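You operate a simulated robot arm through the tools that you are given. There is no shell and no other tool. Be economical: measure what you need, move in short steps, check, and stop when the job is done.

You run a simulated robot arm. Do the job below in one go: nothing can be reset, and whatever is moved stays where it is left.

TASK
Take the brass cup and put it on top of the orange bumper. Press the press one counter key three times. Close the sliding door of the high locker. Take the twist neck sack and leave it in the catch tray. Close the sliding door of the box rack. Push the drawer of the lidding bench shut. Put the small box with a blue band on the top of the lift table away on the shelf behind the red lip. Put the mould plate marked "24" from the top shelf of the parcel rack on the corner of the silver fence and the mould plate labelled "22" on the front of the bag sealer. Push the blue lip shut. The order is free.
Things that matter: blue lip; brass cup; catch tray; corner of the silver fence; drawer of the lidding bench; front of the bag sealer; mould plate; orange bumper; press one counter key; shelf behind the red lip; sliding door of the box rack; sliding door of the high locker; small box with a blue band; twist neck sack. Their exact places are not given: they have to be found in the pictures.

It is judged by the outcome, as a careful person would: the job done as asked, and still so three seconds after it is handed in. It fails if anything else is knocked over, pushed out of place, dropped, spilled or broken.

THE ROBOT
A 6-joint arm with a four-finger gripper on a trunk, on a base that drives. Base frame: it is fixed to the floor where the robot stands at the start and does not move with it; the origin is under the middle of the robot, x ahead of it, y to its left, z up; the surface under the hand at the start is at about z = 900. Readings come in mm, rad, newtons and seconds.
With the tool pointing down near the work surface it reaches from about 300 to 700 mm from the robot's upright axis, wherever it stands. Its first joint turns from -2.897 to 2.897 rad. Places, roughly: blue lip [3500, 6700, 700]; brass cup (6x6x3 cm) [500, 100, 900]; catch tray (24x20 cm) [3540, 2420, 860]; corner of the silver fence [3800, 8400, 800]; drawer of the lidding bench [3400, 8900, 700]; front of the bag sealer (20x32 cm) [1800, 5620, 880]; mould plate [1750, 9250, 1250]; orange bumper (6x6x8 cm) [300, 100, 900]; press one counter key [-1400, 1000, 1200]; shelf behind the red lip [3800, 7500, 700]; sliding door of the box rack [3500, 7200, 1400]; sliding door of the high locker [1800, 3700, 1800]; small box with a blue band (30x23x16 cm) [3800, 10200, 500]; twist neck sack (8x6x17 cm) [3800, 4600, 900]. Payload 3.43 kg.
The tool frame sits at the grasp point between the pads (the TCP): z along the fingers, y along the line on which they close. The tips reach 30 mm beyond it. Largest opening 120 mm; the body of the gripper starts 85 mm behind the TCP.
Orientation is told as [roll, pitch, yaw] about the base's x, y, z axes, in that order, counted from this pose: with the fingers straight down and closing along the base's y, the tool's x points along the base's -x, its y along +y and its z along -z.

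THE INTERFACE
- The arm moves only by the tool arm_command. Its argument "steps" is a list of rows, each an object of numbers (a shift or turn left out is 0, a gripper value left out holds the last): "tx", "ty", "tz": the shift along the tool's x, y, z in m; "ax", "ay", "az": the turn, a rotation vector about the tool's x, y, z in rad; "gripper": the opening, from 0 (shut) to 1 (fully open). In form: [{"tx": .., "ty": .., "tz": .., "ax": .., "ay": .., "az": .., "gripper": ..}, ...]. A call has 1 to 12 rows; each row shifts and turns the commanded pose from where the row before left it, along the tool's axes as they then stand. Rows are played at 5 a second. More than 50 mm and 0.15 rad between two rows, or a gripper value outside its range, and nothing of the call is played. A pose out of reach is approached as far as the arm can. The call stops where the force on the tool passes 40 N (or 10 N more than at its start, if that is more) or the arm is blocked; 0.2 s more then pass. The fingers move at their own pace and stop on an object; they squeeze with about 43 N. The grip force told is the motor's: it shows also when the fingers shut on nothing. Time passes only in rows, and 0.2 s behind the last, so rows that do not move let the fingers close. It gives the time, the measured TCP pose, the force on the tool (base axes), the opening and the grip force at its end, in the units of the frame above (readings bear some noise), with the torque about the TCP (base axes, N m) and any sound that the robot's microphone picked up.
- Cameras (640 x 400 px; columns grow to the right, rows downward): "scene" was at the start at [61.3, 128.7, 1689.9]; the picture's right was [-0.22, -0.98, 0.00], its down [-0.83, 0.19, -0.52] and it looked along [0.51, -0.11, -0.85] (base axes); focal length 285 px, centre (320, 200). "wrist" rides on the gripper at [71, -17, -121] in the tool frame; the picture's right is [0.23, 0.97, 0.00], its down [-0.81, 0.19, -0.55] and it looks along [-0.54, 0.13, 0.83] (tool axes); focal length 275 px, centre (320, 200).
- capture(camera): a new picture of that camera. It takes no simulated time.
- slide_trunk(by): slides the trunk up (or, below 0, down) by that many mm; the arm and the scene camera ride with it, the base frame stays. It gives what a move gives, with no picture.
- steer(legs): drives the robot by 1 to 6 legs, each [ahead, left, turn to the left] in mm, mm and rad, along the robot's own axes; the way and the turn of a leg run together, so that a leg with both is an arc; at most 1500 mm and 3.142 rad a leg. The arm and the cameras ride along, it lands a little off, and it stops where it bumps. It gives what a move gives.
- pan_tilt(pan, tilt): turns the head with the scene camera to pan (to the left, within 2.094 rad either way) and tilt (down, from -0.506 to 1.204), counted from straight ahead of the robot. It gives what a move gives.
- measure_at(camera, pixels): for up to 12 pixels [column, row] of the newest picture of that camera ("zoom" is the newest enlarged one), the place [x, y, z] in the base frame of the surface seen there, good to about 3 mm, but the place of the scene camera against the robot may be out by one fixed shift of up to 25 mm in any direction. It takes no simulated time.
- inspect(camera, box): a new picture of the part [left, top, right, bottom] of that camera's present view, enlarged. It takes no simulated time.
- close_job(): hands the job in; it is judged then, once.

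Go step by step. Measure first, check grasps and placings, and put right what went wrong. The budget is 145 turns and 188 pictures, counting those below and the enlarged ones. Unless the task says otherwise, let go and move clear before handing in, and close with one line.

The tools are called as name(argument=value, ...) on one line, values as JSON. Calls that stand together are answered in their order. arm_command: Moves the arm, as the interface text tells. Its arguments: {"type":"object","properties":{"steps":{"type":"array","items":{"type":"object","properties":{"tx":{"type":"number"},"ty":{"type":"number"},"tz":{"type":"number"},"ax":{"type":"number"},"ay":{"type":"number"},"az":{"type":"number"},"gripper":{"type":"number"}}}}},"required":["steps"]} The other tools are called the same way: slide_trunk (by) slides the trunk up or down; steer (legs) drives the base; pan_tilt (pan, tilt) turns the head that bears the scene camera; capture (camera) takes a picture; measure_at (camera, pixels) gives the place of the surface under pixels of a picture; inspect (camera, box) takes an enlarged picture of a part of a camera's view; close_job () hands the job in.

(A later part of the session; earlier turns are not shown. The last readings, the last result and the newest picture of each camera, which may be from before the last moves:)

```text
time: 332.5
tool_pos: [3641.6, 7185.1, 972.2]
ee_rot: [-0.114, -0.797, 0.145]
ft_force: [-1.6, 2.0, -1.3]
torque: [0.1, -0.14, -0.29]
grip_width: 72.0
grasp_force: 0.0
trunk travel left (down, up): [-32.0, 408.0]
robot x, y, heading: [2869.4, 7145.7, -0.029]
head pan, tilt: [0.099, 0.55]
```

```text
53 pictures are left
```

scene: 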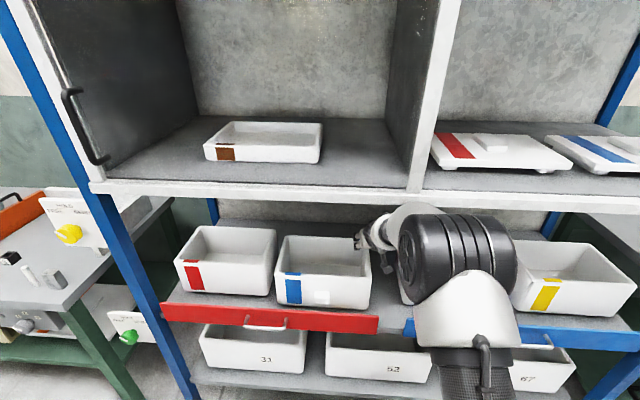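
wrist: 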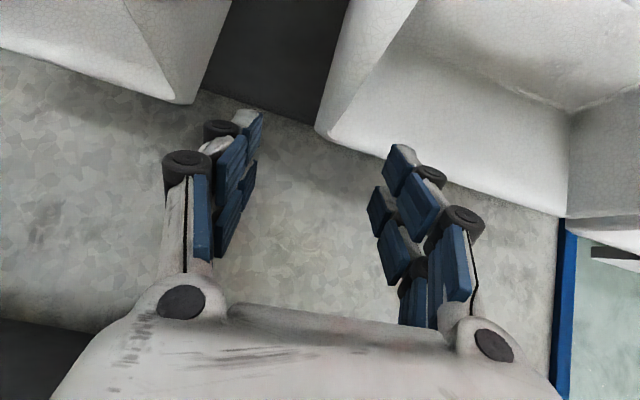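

The tool orientation was deflected (yaw 0.145), so the wrist probably touches the upper shelf edge. I'll lower 30 mm (tips still clear the rim) and then back straight out.

arm_command(steps=[{"tx": 0.0105, "tz": 0.0105}, {"tx": 0.0105, "tz": 0.0105}, {}])

```text
time: 333.3
tool_pos: [3642.7, 7189.3, 939.7]
ee_rot: [-0.001, -0.793, 0.004]
ft_force: [0.5, 0.3, 0.0]
torque: [-0.01, -0.02, 0.02]
grip_width: 72.1
grasp_force: 0.0
trunk travel left (down, up): [-32.0, 408.0]
robot x, y, heading: [2869.9, 7144.8, -0.027]
head pan, tilt: [0.099, 0.55]
```

Orientation recovered and no force. Now I'll back out and check the rack.

steer(legs=[[-450, 0, 0]])

pan_tilt(pan=0.1, tilt=0.45)

capture(camera="scene")

```text
time: 336.0
tool_pos: [3195.9, 7196.7, 940.1]
ee_rot: [-0.003, -0.793, -0.006]
ft_force: [0.3, 0.3, 0.2]
torque: [0.0, 0.02, 0.01]
grip_width: 71.8
grasp_force: 0.0
trunk travel left (down, up): [-32.0, 408.0]
robot x, y, heading: [2425.3, 7157.7, -0.036]
head pan, tilt: [0.099, 0.55]
```

```text
time: 336.7
tool_pos: [3196.7, 7196.3, 938.6]
ee_rot: [-0.005, -0.793, -0.005]
ft_force: [0.0, 0.5, -0.6]
torque: [0.0, -0.04, -0.01]
grip_width: 72.2
grasp_force: 0.0
trunk travel left (down, up): [-32.0, 408.0]
robot x, y, heading: [2422.5, 7159.9, -0.037]
head pan, tilt: [0.099, 0.45]
```

```text
52 pictures are left
```

scene: 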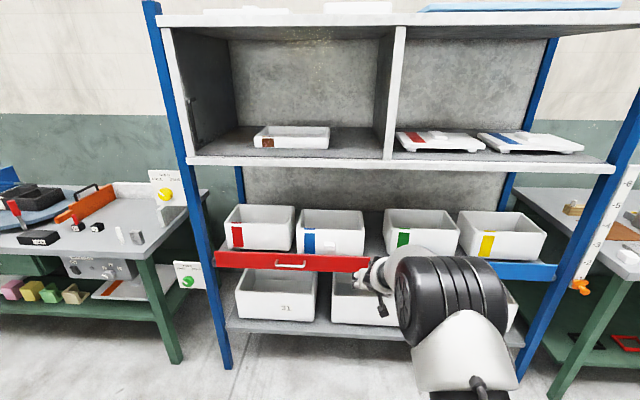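

The box is in place behind the red lip. Now the mould plates: I'll tuck the arm, raise the trunk, drive north to y≈9250 and turn to face the parcel rack.

slide_trunk(by=250)

arm_command(steps=[{"ay": 0.13, "gripper": 0.3}, {"ay": 0.13}, {"ay": 0.13}, {"ay": 0.13}, {"ay": 0.13}, {"ay": 0.13}, {"tx": 0.045}, {"tx": 0.045}, {"tx": 0.045}, {"tx": 0.045}, {"tx": 0.045}, {"tx": 0.045}])

steer(legs=[[150, 1000, 0.03], [0, 1000, 0], [0, 0, 3.1]])

pan_tilt(pan=0.1, tilt=0.4)

capture(camera="scene")

```text
time: 339.3
tool_pos: [3196.8, 7197.0, 1188.7]
ee_rot: [-0.004, -0.793, -0.005]
ft_force: [0.1, -0.5, -1.2]
torque: [-0.02, -0.03, 0.0]
grip_width: 72.0
grasp_force: 0.0
trunk travel left (down, up): [-282.0, 158.0]
robot x, y, heading: [2424.3, 7161.3, -0.035]
head pan, tilt: [0.099, 0.45]
```

```text
time: 341.9
tool_pos: [2885.3, 7197.0, 1163.1]
ee_rot: [-0.026, -0.091, -0.03]
ft_force: [-1.3, 0.1, -0.2]
torque: [0.0, -0.05, -0.01]
grip_width: 36.1
grasp_force: 0.1
out of reach, approached as far as the arm can: row 1, 5, 6
trunk travel left (down, up): [-282.0, 158.0]
robot x, y, heading: [2419.3, 7158.9, -0.03]
head pan, tilt: [0.099, 0.45]
```

```text
time: 359.2
tool_pos: [2108.2, 9056.1, 1163.6]
ee_rot: [-0.026, -0.088, -3.085]
ft_force: [0.2, -0.1, 0.1]
torque: [-0.05, -0.01, -0.03]
grip_width: 35.7
grasp_force: 0.0
trunk travel left (down, up): [-282.0, 158.0]
robot x, y, heading: [2566.5, 9135.0, -3.087]
head pan, tilt: [0.099, 0.45]
```

```text
time: 359.8
tool_pos: [2108.7, 9057.6, 1164.1]
ee_rot: [-0.026, -0.09, -3.086]
ft_force: [0.1, 0.8, 0.5]
torque: [0.0, -0.04, -0.02]
grip_width: 36.0
grasp_force: 0.1
trunk travel left (down, up): [-282.0, 158.0]
robot x, y, heading: [2570.6, 9130.6, -3.086]
head pan, tilt: [0.099, 0.4]
```

```text
51 pictures are left
```

scene: 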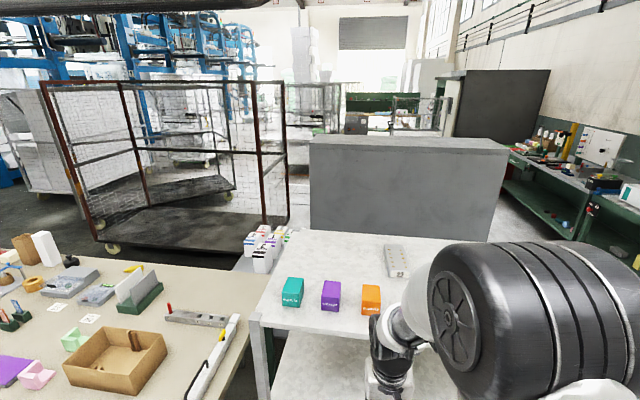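

I see the parcel rack with a white top holding boxes, and something dotted at (395,260). The arm hides the rest, so I'll use the wrist camera and a zoom.

capture(camera="wrist")

inspect(camera="scene", box=[230, 200, 450, 400])

measure_at(camera="scene", pixels=[[300, 270], [340, 300], [395, 262], [290, 320], [300, 380], [400, 160], [290, 290], [205, 300]])

```text
50 pictures are left
```

wrist: 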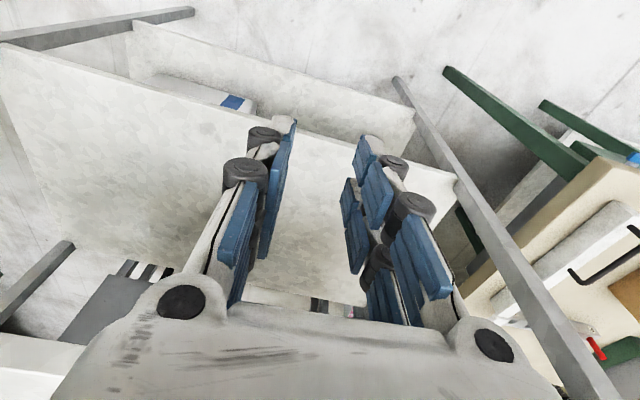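

```text
2.00 times, centred on (340, 300) of scene
```

zoom: 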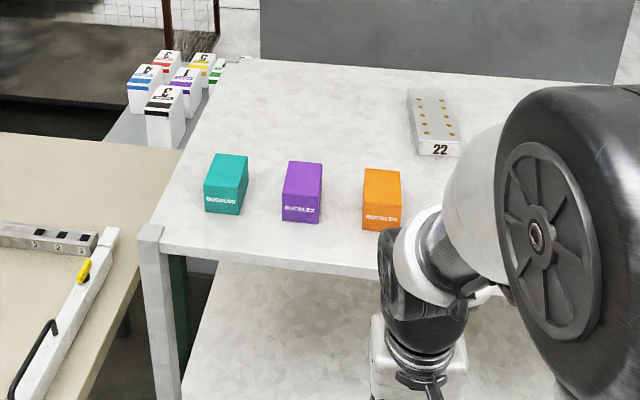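

```text
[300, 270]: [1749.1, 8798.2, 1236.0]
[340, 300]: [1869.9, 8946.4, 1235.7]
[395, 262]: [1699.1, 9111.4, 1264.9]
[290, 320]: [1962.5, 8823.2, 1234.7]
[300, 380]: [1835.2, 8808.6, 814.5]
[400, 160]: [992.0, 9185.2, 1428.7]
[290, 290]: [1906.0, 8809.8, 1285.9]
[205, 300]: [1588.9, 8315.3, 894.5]
```

Plate "22" is at true (1683,9108), top z≈1249, on the top shelf at z≈1220. The other plate is hidden, so I'll raise the gripper above the shelf to see with the wrist camera.

slide_trunk(by=150)

arm_command(steps=[{"tz": -0.045}, {"tz": -0.045}, {"tz": -0.045}, {"tz": -0.04}, {"ty": -0.045}, {"ty": -0.045}, {"ty": -0.04}])

capture(camera="wrist")

capture(camera="scene")

```text
time: 361.5
tool_pos: [2109.2, 9056.4, 1312.8]
ee_rot: [-0.026, -0.089, -3.087]
ft_force: [0.2, 0.6, 0.8]
torque: [-0.01, 0.0, 0.0]
grip_width: 35.8
grasp_force: 0.0
trunk travel left (down, up): [-432.0, 8.0]
robot x, y, heading: [2566.2, 9131.6, -3.091]
head pan, tilt: [0.099, 0.4]
```

```text
time: 363.1
tool_pos: [2117.6, 9187.0, 1487.6]
ee_rot: [-0.026, -0.089, -3.086]
ft_force: [-0.7, -0.2, 0.2]
torque: [-0.03, -0.02, -0.02]
grip_width: 36.2
grasp_force: 0.1
trunk travel left (down, up): [-432.0, 8.0]
robot x, y, heading: [2566.9, 9133.1, -3.085]
head pan, tilt: [0.099, 0.4]
```

```text
48 pictures are left
```

wrist: 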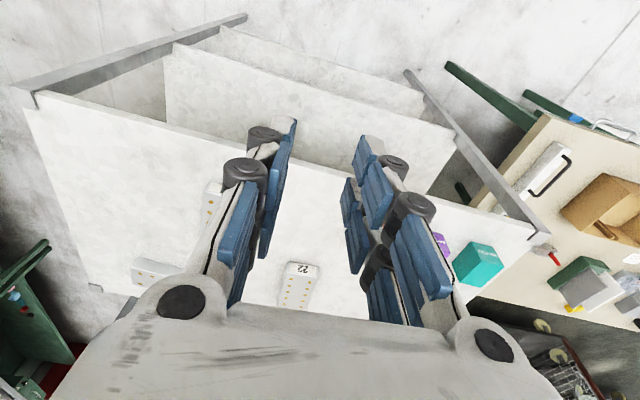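

```text
47 pictures are left
```

scene: 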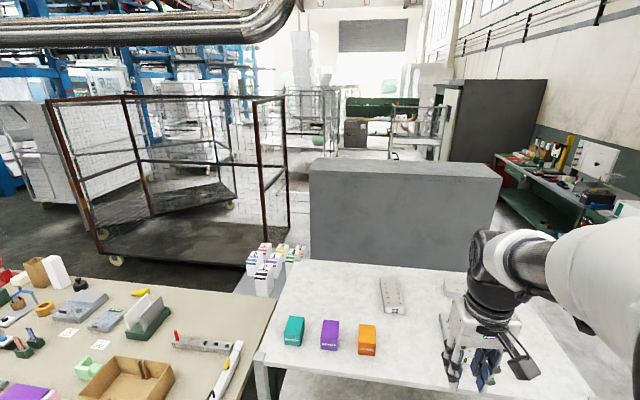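

The wrist view shows plates at (297,285), (155,270) and (212,205). I'll zoom in on the marks.

inspect(camera="wrist", box=[90, 170, 350, 320])

measure_at(camera="wrist", pixels=[[288, 262], [318, 266], [283, 303], [300, 270], [140, 262], [172, 270], [212, 190], [205, 215], [100, 220]])

inspect(camera="scene", box=[360, 260, 520, 400])

```text
2.46 times, centred on (220, 245) of wrist
```

zoom: 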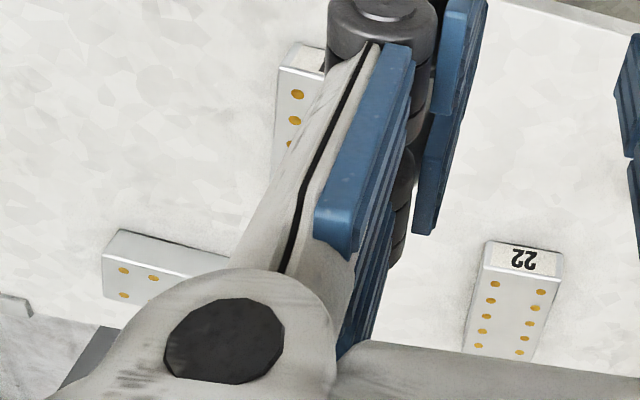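

```text
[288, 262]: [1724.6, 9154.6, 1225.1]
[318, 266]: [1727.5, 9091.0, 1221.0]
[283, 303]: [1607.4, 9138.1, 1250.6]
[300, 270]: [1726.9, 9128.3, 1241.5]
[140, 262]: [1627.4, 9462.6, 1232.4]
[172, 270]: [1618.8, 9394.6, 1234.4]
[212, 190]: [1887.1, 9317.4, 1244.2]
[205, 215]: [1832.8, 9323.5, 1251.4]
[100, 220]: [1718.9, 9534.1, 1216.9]
```

```text
2.86 times, centred on (440, 330) of scene
```

zoom: 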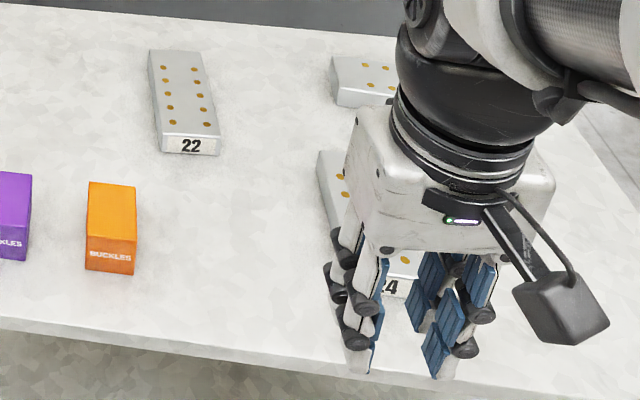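

"24" appears to be the nearer plate at about (1860,9310). I'll move the gripper aside to confirm.

arm_command(steps=[{"ty": 0.045, "gripper": 0.85}, {"ty": 0.045}, {"ty": 0.045}, {"ty": 0.045}])

inspect(camera="scene", box=[380, 250, 560, 400])

capture(camera="scene")

```text
time: 364.1
tool_pos: [2126.9, 9002.8, 1486.0]
ee_rot: [-0.027, -0.088, -3.086]
ft_force: [0.0, -0.8, -0.1]
torque: [0.04, -0.03, 0.02]
grip_width: 101.7
grasp_force: 0.0
trunk travel left (down, up): [-432.0, 8.0]
robot x, y, heading: [2567.8, 9134.3, -3.087]
head pan, tilt: [0.099, 0.4]
```

```text
2.67 times, centred on (470, 325) of scene
```

zoom: 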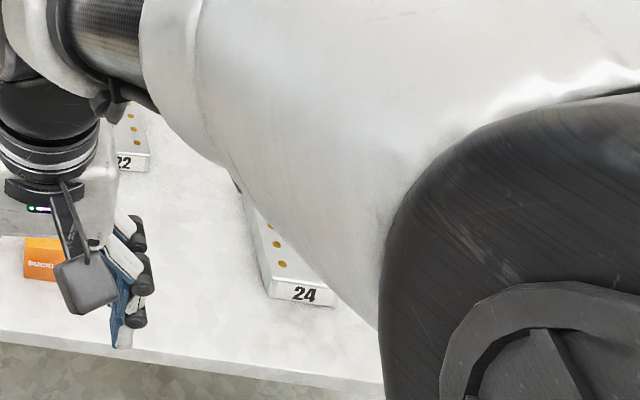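

```text
43 pictures are left
```

scene: 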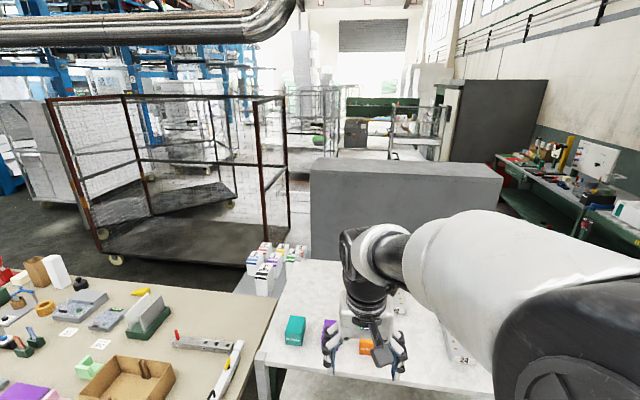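

"24" confirmed. I'll move the gripper in line with it and measure with the wrist camera.

arm_command(steps=[{"ty": -0.045}, {"ty": -0.045}, {"ty": -0.045}, {"ty": -0.045}, {"ty": -0.045}, {"ty": -0.045}, {"ty": -0.03}, {"ay": 0.09}, {"tx": -0.045}, {"tx": -0.045}, {}])

capture(camera="wrist")

```text
time: 366.5
tool_pos: [2021.5, 9298.7, 1494.7]
ee_rot: [-0.026, 0.001, -3.09]
ft_force: [1.0, 0.0, 0.8]
torque: [0.06, 0.08, 0.03]
grip_width: 102.3
grasp_force: 0.1
trunk travel left (down, up): [-432.0, 8.0]
robot x, y, heading: [2567.3, 9134.5, -3.09]
head pan, tilt: [0.099, 0.4]
```

```text
42 pictures are left
```

wrist: 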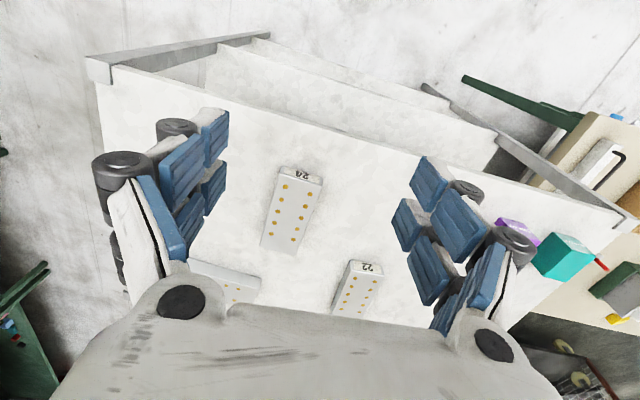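

measure_at(camera="wrist", pixels=[[284, 182], [320, 188], [265, 243], [302, 252], [292, 215], [285, 170], [340, 230], [350, 262], [378, 268], [345, 300]])

```text
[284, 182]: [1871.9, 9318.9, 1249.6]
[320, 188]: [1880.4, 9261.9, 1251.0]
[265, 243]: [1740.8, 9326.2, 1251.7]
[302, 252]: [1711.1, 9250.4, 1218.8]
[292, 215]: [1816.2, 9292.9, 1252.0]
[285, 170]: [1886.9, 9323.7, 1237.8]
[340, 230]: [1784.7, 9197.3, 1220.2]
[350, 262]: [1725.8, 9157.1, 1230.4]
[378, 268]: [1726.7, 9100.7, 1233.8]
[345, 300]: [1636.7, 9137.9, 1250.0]
```

Plate 24: centre (1806,9293), about 60 mm wide, top z 1251, long axis nearly along x with a yaw of about −0.05. I'll drive closer and align above it.

steer(legs=[[130, 0, 0]])

arm_command(steps=[{"az": 0.105, "gripper": 0.8}, {"tx": -0.04}, {"tx": -0.045}, {"tz": 0.045}, {"tz": 0.045}, {"tz": 0.04}, {}])

capture(camera="wrist")

```text
time: 367.8
tool_pos: [1890.3, 9292.7, 1495.5]
ee_rot: [-0.028, 0.001, -3.09]
ft_force: [-0.8, -0.4, 0.3]
torque: [0.01, 0.01, 0.0]
grip_width: 101.9
grasp_force: 0.0
trunk travel left (down, up): [-432.0, 8.0]
robot x, y, heading: [2438.6, 9130.3, -3.088]
head pan, tilt: [0.099, 0.4]
```

```text
time: 369.4
tool_pos: [1806.8, 9300.3, 1363.2]
ee_rot: [-0.026, -0.003, 3.088]
ft_force: [0.9, -0.2, -0.9]
torque: [-0.01, 0.05, 0.0]
grip_width: 95.9
grasp_force: 0.1
trunk travel left (down, up): [-432.0, 8.0]
robot x, y, heading: [2434.2, 9127.9, -3.09]
head pan, tilt: [0.099, 0.4]
```

```text
41 pictures are left
```

wrist: 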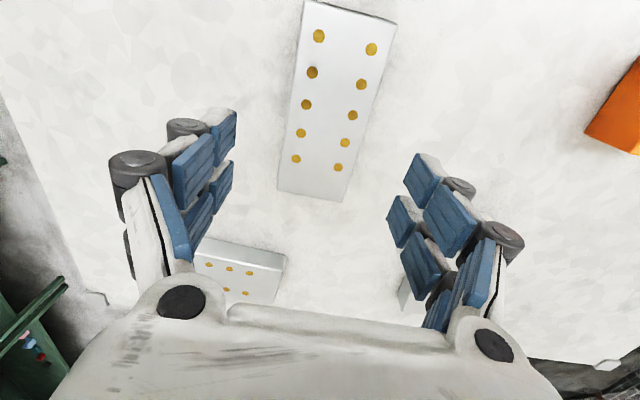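

measure_at(camera="wrist", pixels=[[283, 170], [295, 95], [302, 30], [352, 170], [375, 95], [390, 40], [280, 188], [342, 198], [320, 100]])

```text
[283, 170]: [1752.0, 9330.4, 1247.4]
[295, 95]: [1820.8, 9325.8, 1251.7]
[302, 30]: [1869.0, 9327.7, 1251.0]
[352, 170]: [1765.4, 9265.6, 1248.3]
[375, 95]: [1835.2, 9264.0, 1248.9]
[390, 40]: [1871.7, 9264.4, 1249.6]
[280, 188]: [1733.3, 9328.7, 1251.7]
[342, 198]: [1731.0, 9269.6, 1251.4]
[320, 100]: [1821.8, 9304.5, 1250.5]
```

The plate centre is y≈9296 and x≈1808, with near-zero yaw. Slight correction, then down, grip and lift.

arm_command(steps=[{"az": -0.04, "ty": 0.006}, {"tz": 0.045}, {"tz": 0.04}, {"tz": 0.024}, {"gripper": 0}, {}, {}, {}, {}, {"tz": -0.03}, {"tz": -0.04}, {"tz": -0.045}])

capture(camera="wrist")

```text
time: 372.0
tool_pos: [1809.8, 9293.9, 1366.5]
ee_rot: [-0.025, 0.002, 3.128]
ft_force: [1.2, 0.4, -5.0]
torque: [-0.02, 0.03, 0.02]
grip_width: 69.4
grasp_force: 43.1
trunk travel left (down, up): [-432.0, 8.0]
robot x, y, heading: [2435.3, 9128.5, -3.086]
head pan, tilt: [0.099, 0.4]
```

```text
40 pictures are left
```

wrist: 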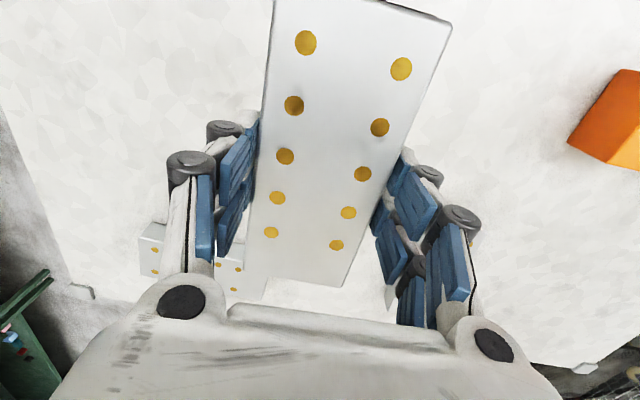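

Plate 24 is held. I'll back off, pull in, turn east, and go to the lidding bench's silver fence.

steer(legs=[[-230, 0, 0]])

arm_command(steps=[{"tx": 0.045}, {"tx": 0.045}, {"tx": 0.045}, {"tx": 0.03}])

steer(legs=[[0, 0, 3.087], [0, -850, 0]])

pan_tilt(pan=-0.05, tilt=0.6)

capture(camera="scene")

```text
time: 373.8
tool_pos: [2033.0, 9303.7, 1366.5]
ee_rot: [-0.026, 0.002, 3.13]
ft_force: [0.4, 0.7, -5.6]
torque: [0.02, 0.04, 0.01]
grip_width: 70.0
grasp_force: 43.1
trunk travel left (down, up): [-432.0, 8.0]
robot x, y, heading: [2662.8, 9137.9, -3.091]
head pan, tilt: [0.099, 0.4]
```

```text
time: 374.8
tool_pos: [2201.7, 9297.7, 1366.6]
ee_rot: [-0.027, -0.001, 3.129]
ft_force: [0.5, 0.5, -4.5]
torque: [0.01, 0.05, -0.04]
grip_width: 69.7
grasp_force: 42.7
trunk travel left (down, up): [-432.0, 8.0]
robot x, y, heading: [2659.0, 9138.9, -3.09]
head pan, tilt: [0.099, 0.4]
```

```text
time: 386.4
tool_pos: [3107.5, 8113.3, 1366.6]
ee_rot: [-0.027, 0.001, -0.076]
ft_force: [-0.2, 0.4, -6.2]
torque: [0.04, -0.03, 0.02]
grip_width: 69.8
grasp_force: 43.2
trunk travel left (down, up): [-432.0, 8.0]
robot x, y, heading: [2655.0, 8303.1, -0.018]
head pan, tilt: [0.099, 0.4]
```

```text
time: 387.2
tool_pos: [3107.6, 8113.1, 1366.5]
ee_rot: [-0.026, -0.001, -0.078]
ft_force: [0.5, -0.2, -5.4]
torque: [0.05, -0.01, 0.02]
grip_width: 69.6
grasp_force: 43.2
trunk travel left (down, up): [-432.0, 8.0]
robot x, y, heading: [2657.4, 8302.6, -0.011]
head pan, tilt: [-0.051, 0.6]
```

```text
39 pictures are left
```

scene: 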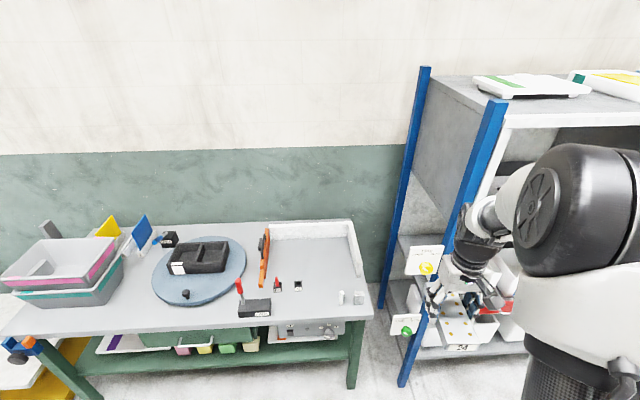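

inspect(camera="scene", box=[225, 205, 385, 325])

measure_at(camera="zoom", pixels=[[490, 118], [300, 125], [470, 130], [500, 150], [530, 260], [540, 250], [420, 200], [200, 150], [150, 230], [535, 360], [460, 360], [495, 110]])

```text
3.33 times, centred on (305, 265) of scene
```

zoom: 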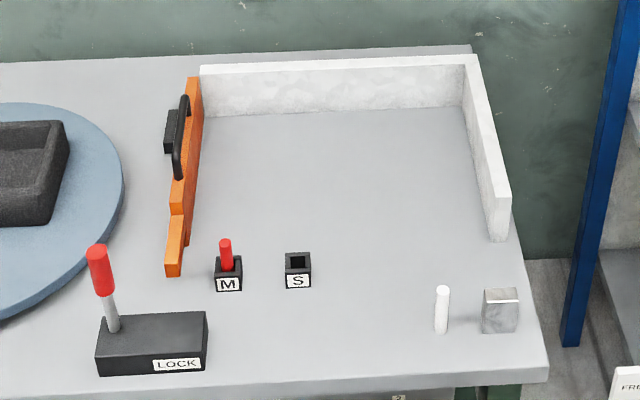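

```text
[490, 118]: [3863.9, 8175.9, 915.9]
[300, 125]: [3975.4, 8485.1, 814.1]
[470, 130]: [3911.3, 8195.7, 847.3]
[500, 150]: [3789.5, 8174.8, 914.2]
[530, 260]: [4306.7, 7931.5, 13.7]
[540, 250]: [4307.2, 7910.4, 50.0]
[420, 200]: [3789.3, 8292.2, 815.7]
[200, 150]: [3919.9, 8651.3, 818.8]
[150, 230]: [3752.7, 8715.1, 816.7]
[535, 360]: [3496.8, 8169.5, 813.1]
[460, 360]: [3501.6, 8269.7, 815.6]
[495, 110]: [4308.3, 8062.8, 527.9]
```

Fence: back inner face x≈3965, side inner face y≈8193, bench top z≈799, fence top z≈900. I'll move the arm to the left, drive in, and look down at the corner.

arm_command(steps=[{"ty": 0.045}, {"ty": 0.045}, {"ty": 0.045}, {"az": -0.075}, {}])

steer(legs=[[525, 0, 0]])

capture(camera="wrist")

```text
time: 388.4
tool_pos: [3118.4, 8249.3, 1362.4]
ee_rot: [-0.028, 0.003, -0.002]
ft_force: [0.0, 0.7, -5.9]
torque: [-0.01, 0.02, -0.01]
grip_width: 70.1
grasp_force: 43.2
trunk travel left (down, up): [-432.0, 8.0]
robot x, y, heading: [2660.5, 8303.3, -0.013]
head pan, tilt: [-0.051, 0.6]
```

```text
time: 391.4
tool_pos: [3635.3, 8238.5, 1363.3]
ee_rot: [-0.026, 0.001, -0.006]
ft_force: [1.1, -0.7, -6.0]
torque: [-0.03, 0.02, 0.03]
grip_width: 69.5
grasp_force: 42.6
trunk travel left (down, up): [-432.0, 8.0]
robot x, y, heading: [3177.2, 8293.1, -0.013]
head pan, tilt: [-0.051, 0.6]
```

```text
37 pictures are left
```

wrist: 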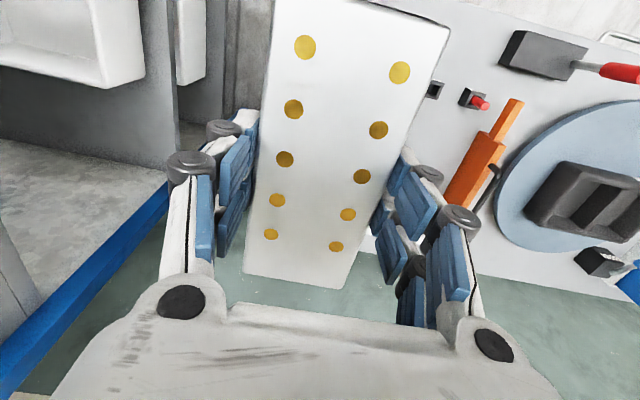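

measure_at(camera="zoom", pixels=[[350, 95], [440, 90], [250, 95], [475, 150], [482, 190], [487, 220], [462, 100], [350, 110]])

arm_command(steps=[{"tx": -0.045, "tz": 0.02}, {"tx": -0.045, "tz": 0.02}, {"tx": -0.045, "tz": 0.02}, {"tx": -0.045, "tz": 0.02}, {"tx": -0.045, "tz": 0.02}, {"ty": 0.03, "tz": 0.03}, {}])

```text
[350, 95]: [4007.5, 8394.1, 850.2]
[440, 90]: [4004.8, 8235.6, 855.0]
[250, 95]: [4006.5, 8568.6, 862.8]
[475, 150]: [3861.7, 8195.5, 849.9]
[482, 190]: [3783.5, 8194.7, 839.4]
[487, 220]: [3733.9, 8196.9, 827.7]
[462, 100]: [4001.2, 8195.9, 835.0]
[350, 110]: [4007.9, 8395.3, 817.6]
```

```text
time: 393.0
tool_pos: [3858.2, 8259.7, 1231.1]
ee_rot: [-0.024, 0.004, -0.008]
ft_force: [0.1, -1.2, -5.0]
torque: [0.04, 0.02, 0.01]
grip_width: 69.8
grasp_force: 42.8
trunk travel left (down, up): [-432.0, 8.0]
robot x, y, heading: [3173.0, 8292.4, -0.016]
head pan, tilt: [-0.051, 0.6]
```

The true corner is at (3990,8193). I'll set the plate down about 45 mm off the side face, then nudge it in. Moving over and lowering by trunk.

arm_command(steps=[{"tx": -0.03, "ty": 0.015}, {}])

slide_trunk(by=-340)

capture(camera="wrist")

capture(camera="scene")

```text
time: 393.6
tool_pos: [3885.1, 8277.1, 1233.2]
ee_rot: [-0.026, 0.004, -0.006]
ft_force: [0.2, 0.4, -4.7]
torque: [0.05, 0.0, 0.0]
grip_width: 69.5
grasp_force: 43.0
trunk travel left (down, up): [-432.0, 8.0]
robot x, y, heading: [3173.0, 8291.3, -0.013]
head pan, tilt: [-0.051, 0.6]
```

```text
time: 396.9
tool_pos: [3886.6, 8276.5, 893.7]
ee_rot: [-0.026, 0.002, -0.006]
ft_force: [-0.4, -0.8, -5.3]
torque: [-0.01, 0.02, 0.01]
grip_width: 69.9
grasp_force: 42.5
trunk travel left (down, up): [-92.0, 348.0]
robot x, y, heading: [3176.4, 8297.2, -0.018]
head pan, tilt: [-0.051, 0.6]
```

```text
36 pictures are left
```

wrist: 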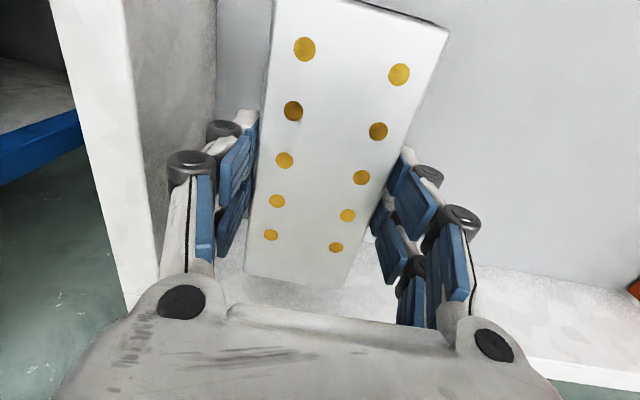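

```text
35 pictures are left
```

scene: 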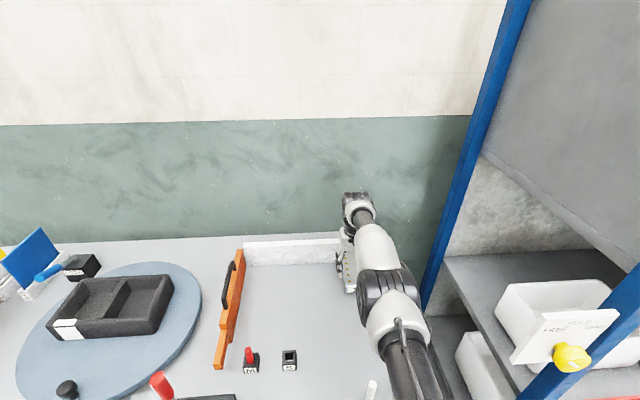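

measure_at(camera="wrist", pixels=[[180, 60], [180, 120], [240, 50], [550, 320], [500, 280], [268, 30], [252, 270], [345, 285], [440, 30], [500, 150]])

```text
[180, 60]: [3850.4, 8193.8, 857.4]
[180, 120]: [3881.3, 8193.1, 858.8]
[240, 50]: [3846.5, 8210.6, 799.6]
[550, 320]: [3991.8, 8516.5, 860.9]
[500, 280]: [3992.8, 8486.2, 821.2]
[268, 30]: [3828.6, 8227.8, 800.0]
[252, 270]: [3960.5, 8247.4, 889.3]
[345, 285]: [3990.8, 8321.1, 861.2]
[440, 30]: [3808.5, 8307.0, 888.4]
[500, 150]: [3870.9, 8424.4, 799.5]
```

The plate bottom is about 59 mm above the bench. I'll shift 12 mm toward the side fence and lower.

arm_command(steps=[{"ty": -0.012}, {"tz": 0.03}, {"tz": 0.02}, {"tz": 0.005}, {"tz": 0.002}, {}])

arm_command(steps=[{"tz": 0.0015}, {"tz": 0.0015}, {}])

```text
time: 398.3
tool_pos: [3882.8, 8263.1, 836.4]
ee_rot: [-0.025, 0.002, -0.007]
ft_force: [0.3, -0.3, -5.7]
torque: [0.02, -0.01, 0.01]
grip_width: 69.8
grasp_force: 42.7
out of reach, approached as far as the arm can: row 2, 4
trunk travel left (down, up): [-92.0, 348.0]
robot x, y, heading: [3174.0, 8295.5, -0.014]
head pan, tilt: [-0.051, 0.6]
```

```text
time: 399.1
tool_pos: [3880.3, 8265.0, 835.3]
ee_rot: [-0.026, -0.001, -0.006]
ft_force: [-0.5, -1.0, 0.6]
torque: [0.11, -0.39, -0.01]
grip_width: 69.7
grasp_force: 42.9
trunk travel left (down, up): [-92.0, 348.0]
robot x, y, heading: [3173.2, 8293.1, -0.019]
head pan, tilt: [-0.051, 0.6]
```

It's touching. I'll press 1 mm more, then open a little (the fence is near the right finger) and rise.

arm_command(steps=[{"tz": 0.001}, {"gripper": 0.7}, {}, {}])

slide_trunk(by=60)

capture(camera="wrist")

```text
time: 400.1
tool_pos: [3880.7, 8262.8, 833.6]
ee_rot: [-0.027, 0.001, -0.007]
ft_force: [0.2, -0.4, 1.2]
torque: [-0.02, -0.01, -0.02]
grip_width: 84.0
grasp_force: 0.2
trunk travel left (down, up): [-92.0, 348.0]
robot x, y, heading: [3173.4, 8296.6, -0.013]
head pan, tilt: [-0.051, 0.6]
```

```text
time: 401.1
tool_pos: [3879.8, 8264.1, 892.4]
ee_rot: [-0.026, 0.002, -0.008]
ft_force: [0.0, -0.9, -0.6]
torque: [0.01, 0.0, 0.04]
grip_width: 84.2
grasp_force: 0.1
trunk travel left (down, up): [-152.0, 288.0]
robot x, y, heading: [3176.3, 8293.7, -0.014]
head pan, tilt: [-0.051, 0.6]
```

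```text
34 pictures are left
```

wrist: 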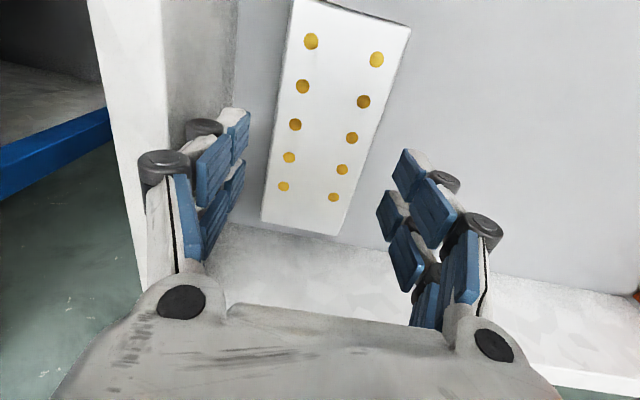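

measure_at(camera="wrist", pixels=[[265, 215], [285, 60], [335, 230], [345, 215], [395, 60], [300, 225], [290, 245], [215, 60], [405, 30]])

```text
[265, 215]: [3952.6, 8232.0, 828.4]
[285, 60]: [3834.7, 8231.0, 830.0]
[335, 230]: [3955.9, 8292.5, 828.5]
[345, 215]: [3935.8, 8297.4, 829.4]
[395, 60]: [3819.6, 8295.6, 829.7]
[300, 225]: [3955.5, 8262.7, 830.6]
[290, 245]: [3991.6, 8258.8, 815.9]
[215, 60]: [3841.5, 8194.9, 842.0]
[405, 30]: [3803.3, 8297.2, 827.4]
```

Gaps are 37 mm (side) and 34 mm (back). I'll nudge the plate into the corner with closed fingers, first sideways.

arm_command(steps=[{"ty": 0.03, "gripper": 0}, {"ty": 0.032}, {}, {}, {}])

slide_trunk(by=-46)

arm_command(steps=[{"ty": -0.012}, {"ty": -0.01}, {"ty": -0.01}, {"ty": -0.01}, {"ty": -0.008}, {}])

```text
time: 402.3
tool_pos: [3880.1, 8326.9, 891.8]
ee_rot: [-0.028, 0.0, -0.007]
ft_force: [0.2, 0.5, 0.6]
torque: [-0.01, 0.0, 0.01]
grip_width: 0.0
grasp_force: 9.0
trunk travel left (down, up): [-152.0, 288.0]
robot x, y, heading: [3175.3, 8292.4, -0.017]
head pan, tilt: [-0.051, 0.6]
```

```text
time: 403.2
tool_pos: [3880.2, 8327.2, 846.1]
ee_rot: [-0.026, 0.001, -0.007]
ft_force: [-0.2, 0.4, -0.4]
torque: [-0.05, -0.02, 0.03]
grip_width: 0.0
grasp_force: 33.5
trunk travel left (down, up): [-106.0, 334.0]
robot x, y, heading: [3174.8, 8296.5, -0.015]
head pan, tilt: [-0.051, 0.6]
```

```text
time: 404.6
tool_pos: [3880.1, 8277.9, 848.6]
ee_rot: [-0.026, 0.003, -0.008]
ft_force: [0.4, 0.4, -0.1]
torque: [0.02, 0.04, -0.01]
grip_width: 0.0
grasp_force: 33.4
trunk travel left (down, up): [-106.0, 334.0]
robot x, y, heading: [3174.9, 8294.7, -0.015]
head pan, tilt: [-0.051, 0.6]
```

Side gap is now about 5 mm. Next I'll push from the front end toward the back fence.

arm_command(steps=[{"ty": 0.006}, {"tz": -0.045}, {"tx": 0.04}, {"tx": 0.04}, {"tx": 0.03, "ty": -0.025}, {"ty": -0.026}, {}])

capture(camera="wrist")

```text
time: 406.2
tool_pos: [3768.9, 8235.4, 893.1]
ee_rot: [-0.027, 0.0, -0.006]
ft_force: [-1.1, -0.6, 0.0]
torque: [-0.02, 0.03, -0.02]
grip_width: 0.2
grasp_force: 33.3
trunk travel left (down, up): [-106.0, 334.0]
robot x, y, heading: [3168.8, 8294.5, -0.014]
head pan, tilt: [-0.051, 0.6]
```

```text
33 pictures are left
```

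wrist: 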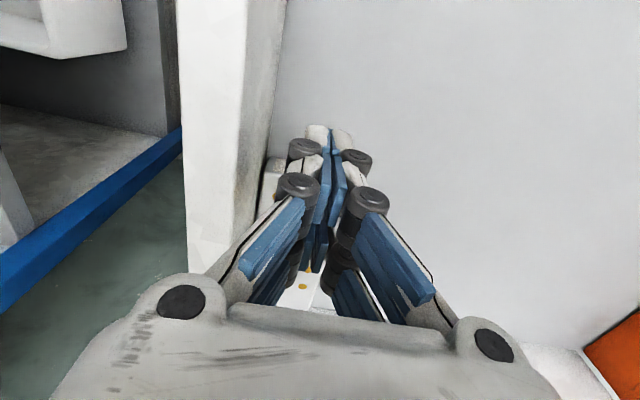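

arm_command(steps=[{"tz": 0.045}, {"tx": -0.02}, {"tx": -0.012}, {"tx": -0.01}, {"tx": -0.008}, {}])

arm_command(steps=[{"tx": 0.01}, {"tz": -0.045}, {"tz": -0.045}, {"tx": 0.04}, {"ty": 0.03}, {}])

capture(camera="wrist")

capture(camera="scene")

```text
time: 407.4
tool_pos: [3809.3, 8232.4, 845.2]
ee_rot: [-0.026, 0.029, -0.009]
ft_force: [-10.5, -1.5, -1.4]
torque: [-0.03, 0.25, -0.06]
grip_width: 6.1
grasp_force: 32.8
trunk travel left (down, up): [-106.0, 334.0]
robot x, y, heading: [3172.3, 8293.2, -0.014]
head pan, tilt: [-0.051, 0.6]
stopped in row 5: the force on the tool passed its limit at 47 N (the readings are from after the stop); the commanded pose is now the measured one
```

```text
time: 408.8
tool_pos: [3764.2, 8262.6, 937.9]
ee_rot: [-0.026, 0.023, -0.008]
ft_force: [0.8, -0.5, 0.7]
torque: [0.02, 0.01, 0.04]
grip_width: 0.0
grasp_force: 33.7
trunk travel left (down, up): [-106.0, 334.0]
robot x, y, heading: [3172.7, 8296.0, -0.015]
head pan, tilt: [-0.051, 0.6]
```

```text
32 pictures are left
```

wrist: 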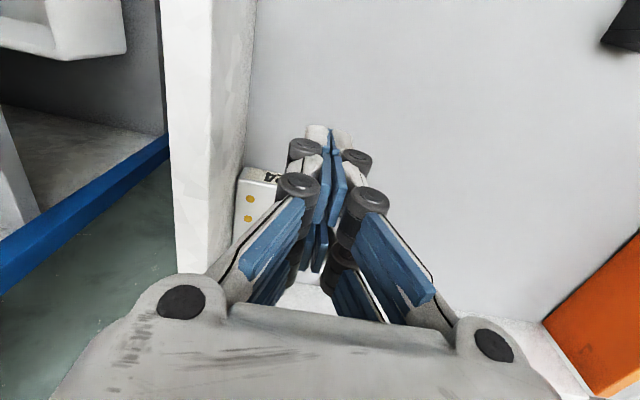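

```text
31 pictures are left
```

scene: 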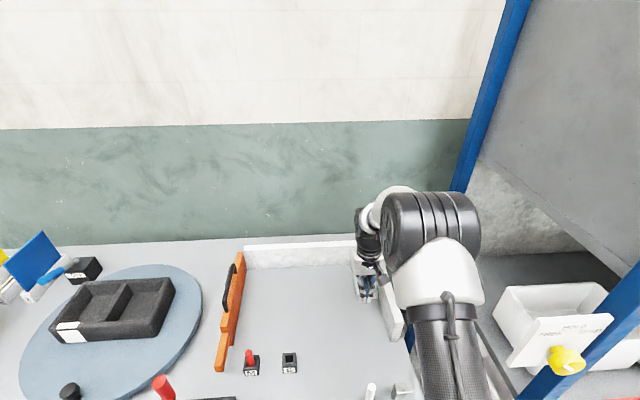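

measure_at(camera="wrist", pixels=[[246, 178], [270, 176], [243, 200], [250, 215], [225, 150], [300, 305]])

```text
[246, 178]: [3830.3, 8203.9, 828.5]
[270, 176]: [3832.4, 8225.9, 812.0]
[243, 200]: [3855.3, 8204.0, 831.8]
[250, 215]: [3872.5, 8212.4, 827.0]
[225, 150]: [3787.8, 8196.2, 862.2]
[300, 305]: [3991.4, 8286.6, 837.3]
```

Plate 24 sits in the corner with gaps of only 6–8 mm. Now for plate 22: I'll raise, back off, turn west and return to the parcel rack.

slide_trunk(by=330)

steer(legs=[[-520, 0, 0]])

arm_command(steps=[{"tx": 0.04, "tz": -0.03, "gripper": 0.8}, {"tx": 0.04, "tz": -0.03}, {"tx": 0.03, "tz": -0.03}, {"tz": -0.045}, {"tz": -0.045}, {"tz": -0.045}])

steer(legs=[[0, 800, 0], [0, 0, 3.13], [220, 0, 0]])

capture(camera="wrist")

```text
time: 412.1
tool_pos: [3764.6, 8261.8, 1268.0]
ee_rot: [-0.024, 0.022, -0.007]
ft_force: [-0.1, -0.1, -0.9]
torque: [0.01, 0.02, 0.01]
grip_width: 0.1
grasp_force: 33.0
trunk travel left (down, up): [-436.0, 4.0]
robot x, y, heading: [3173.4, 8295.6, -0.019]
head pan, tilt: [-0.051, 0.6]
```

```text
time: 415.1
tool_pos: [3243.8, 8270.1, 1267.1]
ee_rot: [-0.025, 0.022, -0.012]
ft_force: [1.1, 0.0, 0.0]
torque: [0.02, -0.02, -0.02]
grip_width: 0.0
grasp_force: 33.2
trunk travel left (down, up): [-436.0, 4.0]
robot x, y, heading: [2653.6, 8306.1, -0.022]
head pan, tilt: [-0.051, 0.6]
```

```text
time: 416.5
tool_pos: [3139.2, 8279.7, 1499.2]
ee_rot: [-0.024, 0.022, -0.012]
ft_force: [-0.7, 0.8, 0.4]
torque: [-0.02, -0.02, 0.01]
grip_width: 95.8
grasp_force: 0.0
trunk travel left (down, up): [-436.0, 4.0]
robot x, y, heading: [2653.1, 8303.8, -0.025]
head pan, tilt: [-0.051, 0.6]
```

```text
time: 429.4
tool_pos: [1977.2, 9141.5, 1497.6]
ee_rot: [-0.025, 0.023, 3.112]
ft_force: [-0.4, -0.8, -0.4]
torque: [0.0, -0.01, 0.0]
grip_width: 96.3
grasp_force: 0.1
trunk travel left (down, up): [-436.0, 4.0]
robot x, y, heading: [2465.8, 9105.2, 3.1]
head pan, tilt: [-0.051, 0.6]
```

```text
30 pictures are left
```

wrist: 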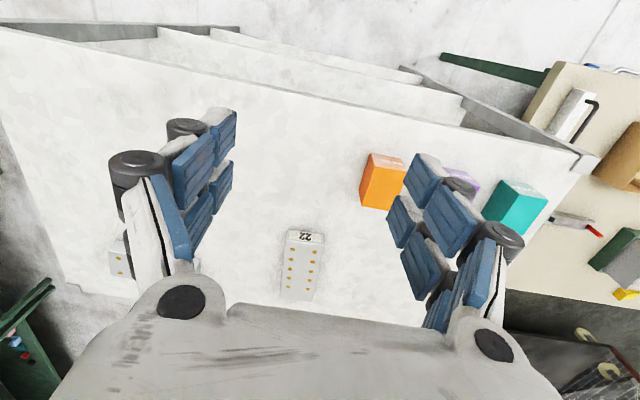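

measure_at(camera="wrist", pixels=[[290, 235], [323, 239], [283, 290], [315, 298], [302, 270], [360, 200], [370, 160]])

steer(legs=[[130, 0, 0]])

arm_command(steps=[{"tx": -0.04}, {"tx": -0.04}, {"tx": -0.04}, {"tx": -0.04}, {"tz": 0.03}, {"tz": 0.03}, {}])

capture(camera="wrist")

```text
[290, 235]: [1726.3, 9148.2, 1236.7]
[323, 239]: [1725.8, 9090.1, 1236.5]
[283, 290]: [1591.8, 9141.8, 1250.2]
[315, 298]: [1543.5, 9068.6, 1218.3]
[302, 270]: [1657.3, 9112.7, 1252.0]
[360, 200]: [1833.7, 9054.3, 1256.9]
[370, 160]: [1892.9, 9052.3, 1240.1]
```

```text
time: 430.7
tool_pos: [1854.3, 9145.4, 1498.4]
ee_rot: [-0.024, 0.023, 3.114]
ft_force: [0.8, 0.1, 0.0]
torque: [0.0, 0.03, 0.01]
grip_width: 95.9
grasp_force: 0.0
trunk travel left (down, up): [-436.0, 4.0]
robot x, y, heading: [2341.2, 9113.7, 3.106]
head pan, tilt: [-0.051, 0.6]
```

```text
time: 432.3
tool_pos: [1693.5, 9148.7, 1436.7]
ee_rot: [-0.023, 0.022, 3.113]
ft_force: [0.0, 0.1, -0.4]
torque: [0.01, 0.03, 0.03]
grip_width: 96.0
grasp_force: 0.1
trunk travel left (down, up): [-436.0, 4.0]
robot x, y, heading: [2341.2, 9110.1, 3.106]
head pan, tilt: [-0.051, 0.6]
```

```text
29 pictures are left
```

wrist: 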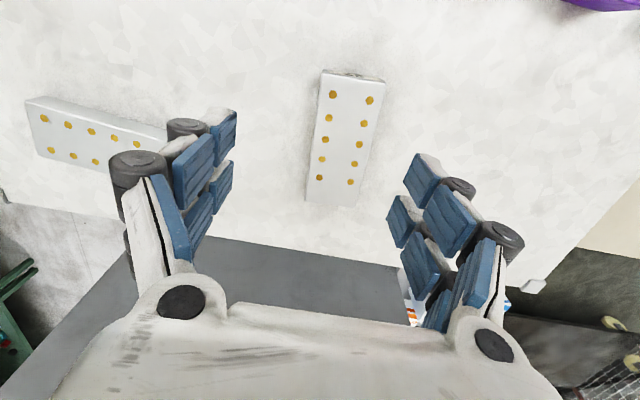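

measure_at(camera="wrist", pixels=[[323, 90], [316, 130], [309, 180], [382, 95], [371, 135], [360, 180], [309, 195], [350, 203], [350, 72]])

```text
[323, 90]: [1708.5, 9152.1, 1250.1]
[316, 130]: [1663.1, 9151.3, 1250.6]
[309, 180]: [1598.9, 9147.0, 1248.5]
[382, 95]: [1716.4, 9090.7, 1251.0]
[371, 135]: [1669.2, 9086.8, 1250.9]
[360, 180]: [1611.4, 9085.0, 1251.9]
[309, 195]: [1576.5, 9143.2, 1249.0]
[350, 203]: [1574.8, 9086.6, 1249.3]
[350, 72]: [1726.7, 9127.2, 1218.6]
```

Plate 22 centre is at (1650,9118), rotated by 0.054. I'll align and go down to grip it.

arm_command(steps=[{"tx": -0.033, "ty": 0.031}, {"tx": -0.01, "az": -0.083}, {"tz": 0.045}, {"tz": 0.045}, {"tz": 0.03}, {}])

capture(camera="wrist")

```text
time: 433.7
tool_pos: [1652.9, 9122.9, 1313.6]
ee_rot: [-0.025, 0.025, -3.086]
ft_force: [0.0, 0.5, -0.1]
torque: [0.03, 0.02, -0.01]
grip_width: 95.8
grasp_force: 0.1
trunk travel left (down, up): [-436.0, 4.0]
robot x, y, heading: [2339.6, 9114.3, 3.104]
head pan, tilt: [-0.051, 0.6]
```

```text
28 pictures are left
```

wrist: 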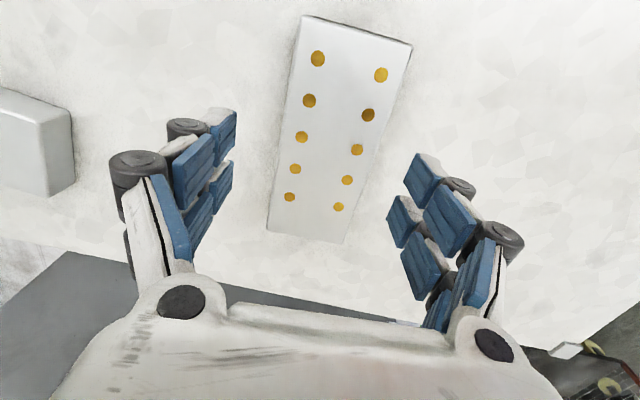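

arm_command(steps=[{"ty": 0.005, "ay": -0.025}, {"tz": 0.04}, {"tz": 0.02}, {"gripper": 0}, {}, {}, {}, {}, {"tz": -0.03}, {"tz": -0.04}, {"tz": -0.045}])

capture(camera="wrist")

```text
time: 436.1
tool_pos: [1657.9, 9117.9, 1372.2]
ee_rot: [-0.022, 0.001, -3.084]
ft_force: [0.7, -0.1, -6.3]
torque: [-0.03, -0.06, 0.04]
grip_width: 69.6
grasp_force: 42.9
trunk travel left (down, up): [-436.0, 4.0]
robot x, y, heading: [2337.7, 9112.0, 3.104]
head pan, tilt: [-0.051, 0.6]
```

```text
27 pictures are left
```

wrist: 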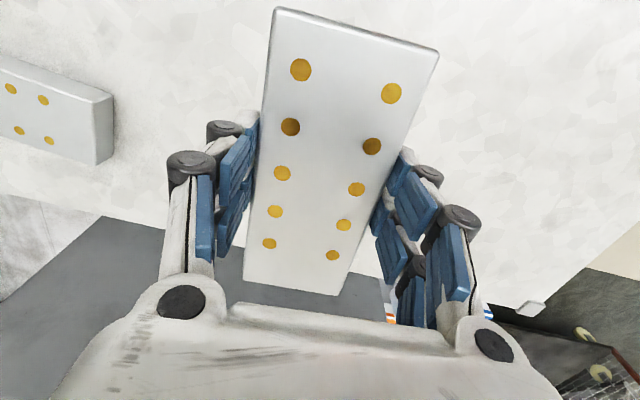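

Plate 22 held. I'll back off, pull in, and strafe south along the aisle to the bag sealer bench.

steer(legs=[[-230, 0, 0.037]])

arm_command(steps=[{"tx": 0.045}, {"tx": 0.045}, {"tx": 0.045}, {"tx": 0.045}])

steer(legs=[[0, 1200, 0], [0, 1200, 0], [0, 1000, 0]])

pan_tilt(pan=0.2, tilt=0.7)

capture(camera="scene")

```text
time: 437.8
tool_pos: [1889.6, 9091.8, 1372.0]
ee_rot: [-0.023, 0.002, -3.058]
ft_force: [0.3, 0.2, -5.7]
torque: [0.0, 0.02, 0.0]
grip_width: 69.6
grasp_force: 43.5
trunk travel left (down, up): [-436.0, 4.0]
robot x, y, heading: [2576.2, 9106.8, 3.132]
head pan, tilt: [-0.051, 0.6]
```

```text
time: 438.8
tool_pos: [2071.2, 9110.1, 1373.0]
ee_rot: [-0.021, -0.003, -3.056]
ft_force: [0.9, -0.1, -5.1]
torque: [-0.03, 0.04, -0.01]
grip_width: 69.7
grasp_force: 43.1
trunk travel left (down, up): [-436.0, 4.0]
robot x, y, heading: [2571.9, 9110.1, 3.134]
head pan, tilt: [-0.051, 0.6]
```

```text
time: 455.3
tool_pos: [2079.4, 5706.6, 1372.3]
ee_rot: [-0.024, 0.0, -3.018]
ft_force: [-0.2, -0.1, -4.9]
torque: [-0.02, -0.04, -0.01]
grip_width: 69.9
grasp_force: 43.1
trunk travel left (down, up): [-436.0, 4.0]
robot x, y, heading: [2586.3, 5720.7, -3.112]
head pan, tilt: [-0.051, 0.6]
```

```text
time: 456.1
tool_pos: [2080.9, 5705.7, 1371.2]
ee_rot: [-0.021, 0.0, -3.018]
ft_force: [0.1, 0.4, -5.4]
torque: [0.0, -0.06, 0.01]
grip_width: 69.8
grasp_force: 43.1
trunk travel left (down, up): [-436.0, 4.0]
robot x, y, heading: [2589.2, 5718.1, -3.109]
head pan, tilt: [0.201, 0.7]
```

```text
26 pictures are left
```

scene: 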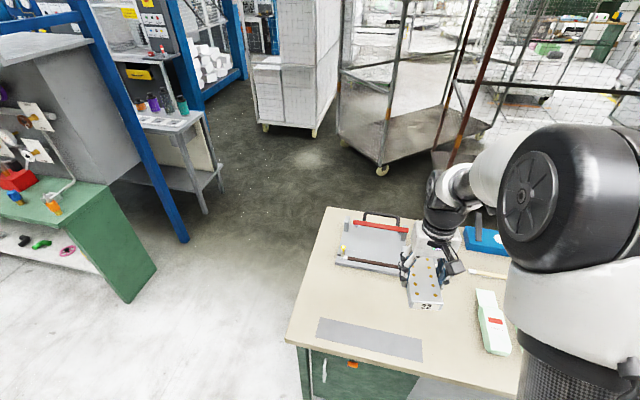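

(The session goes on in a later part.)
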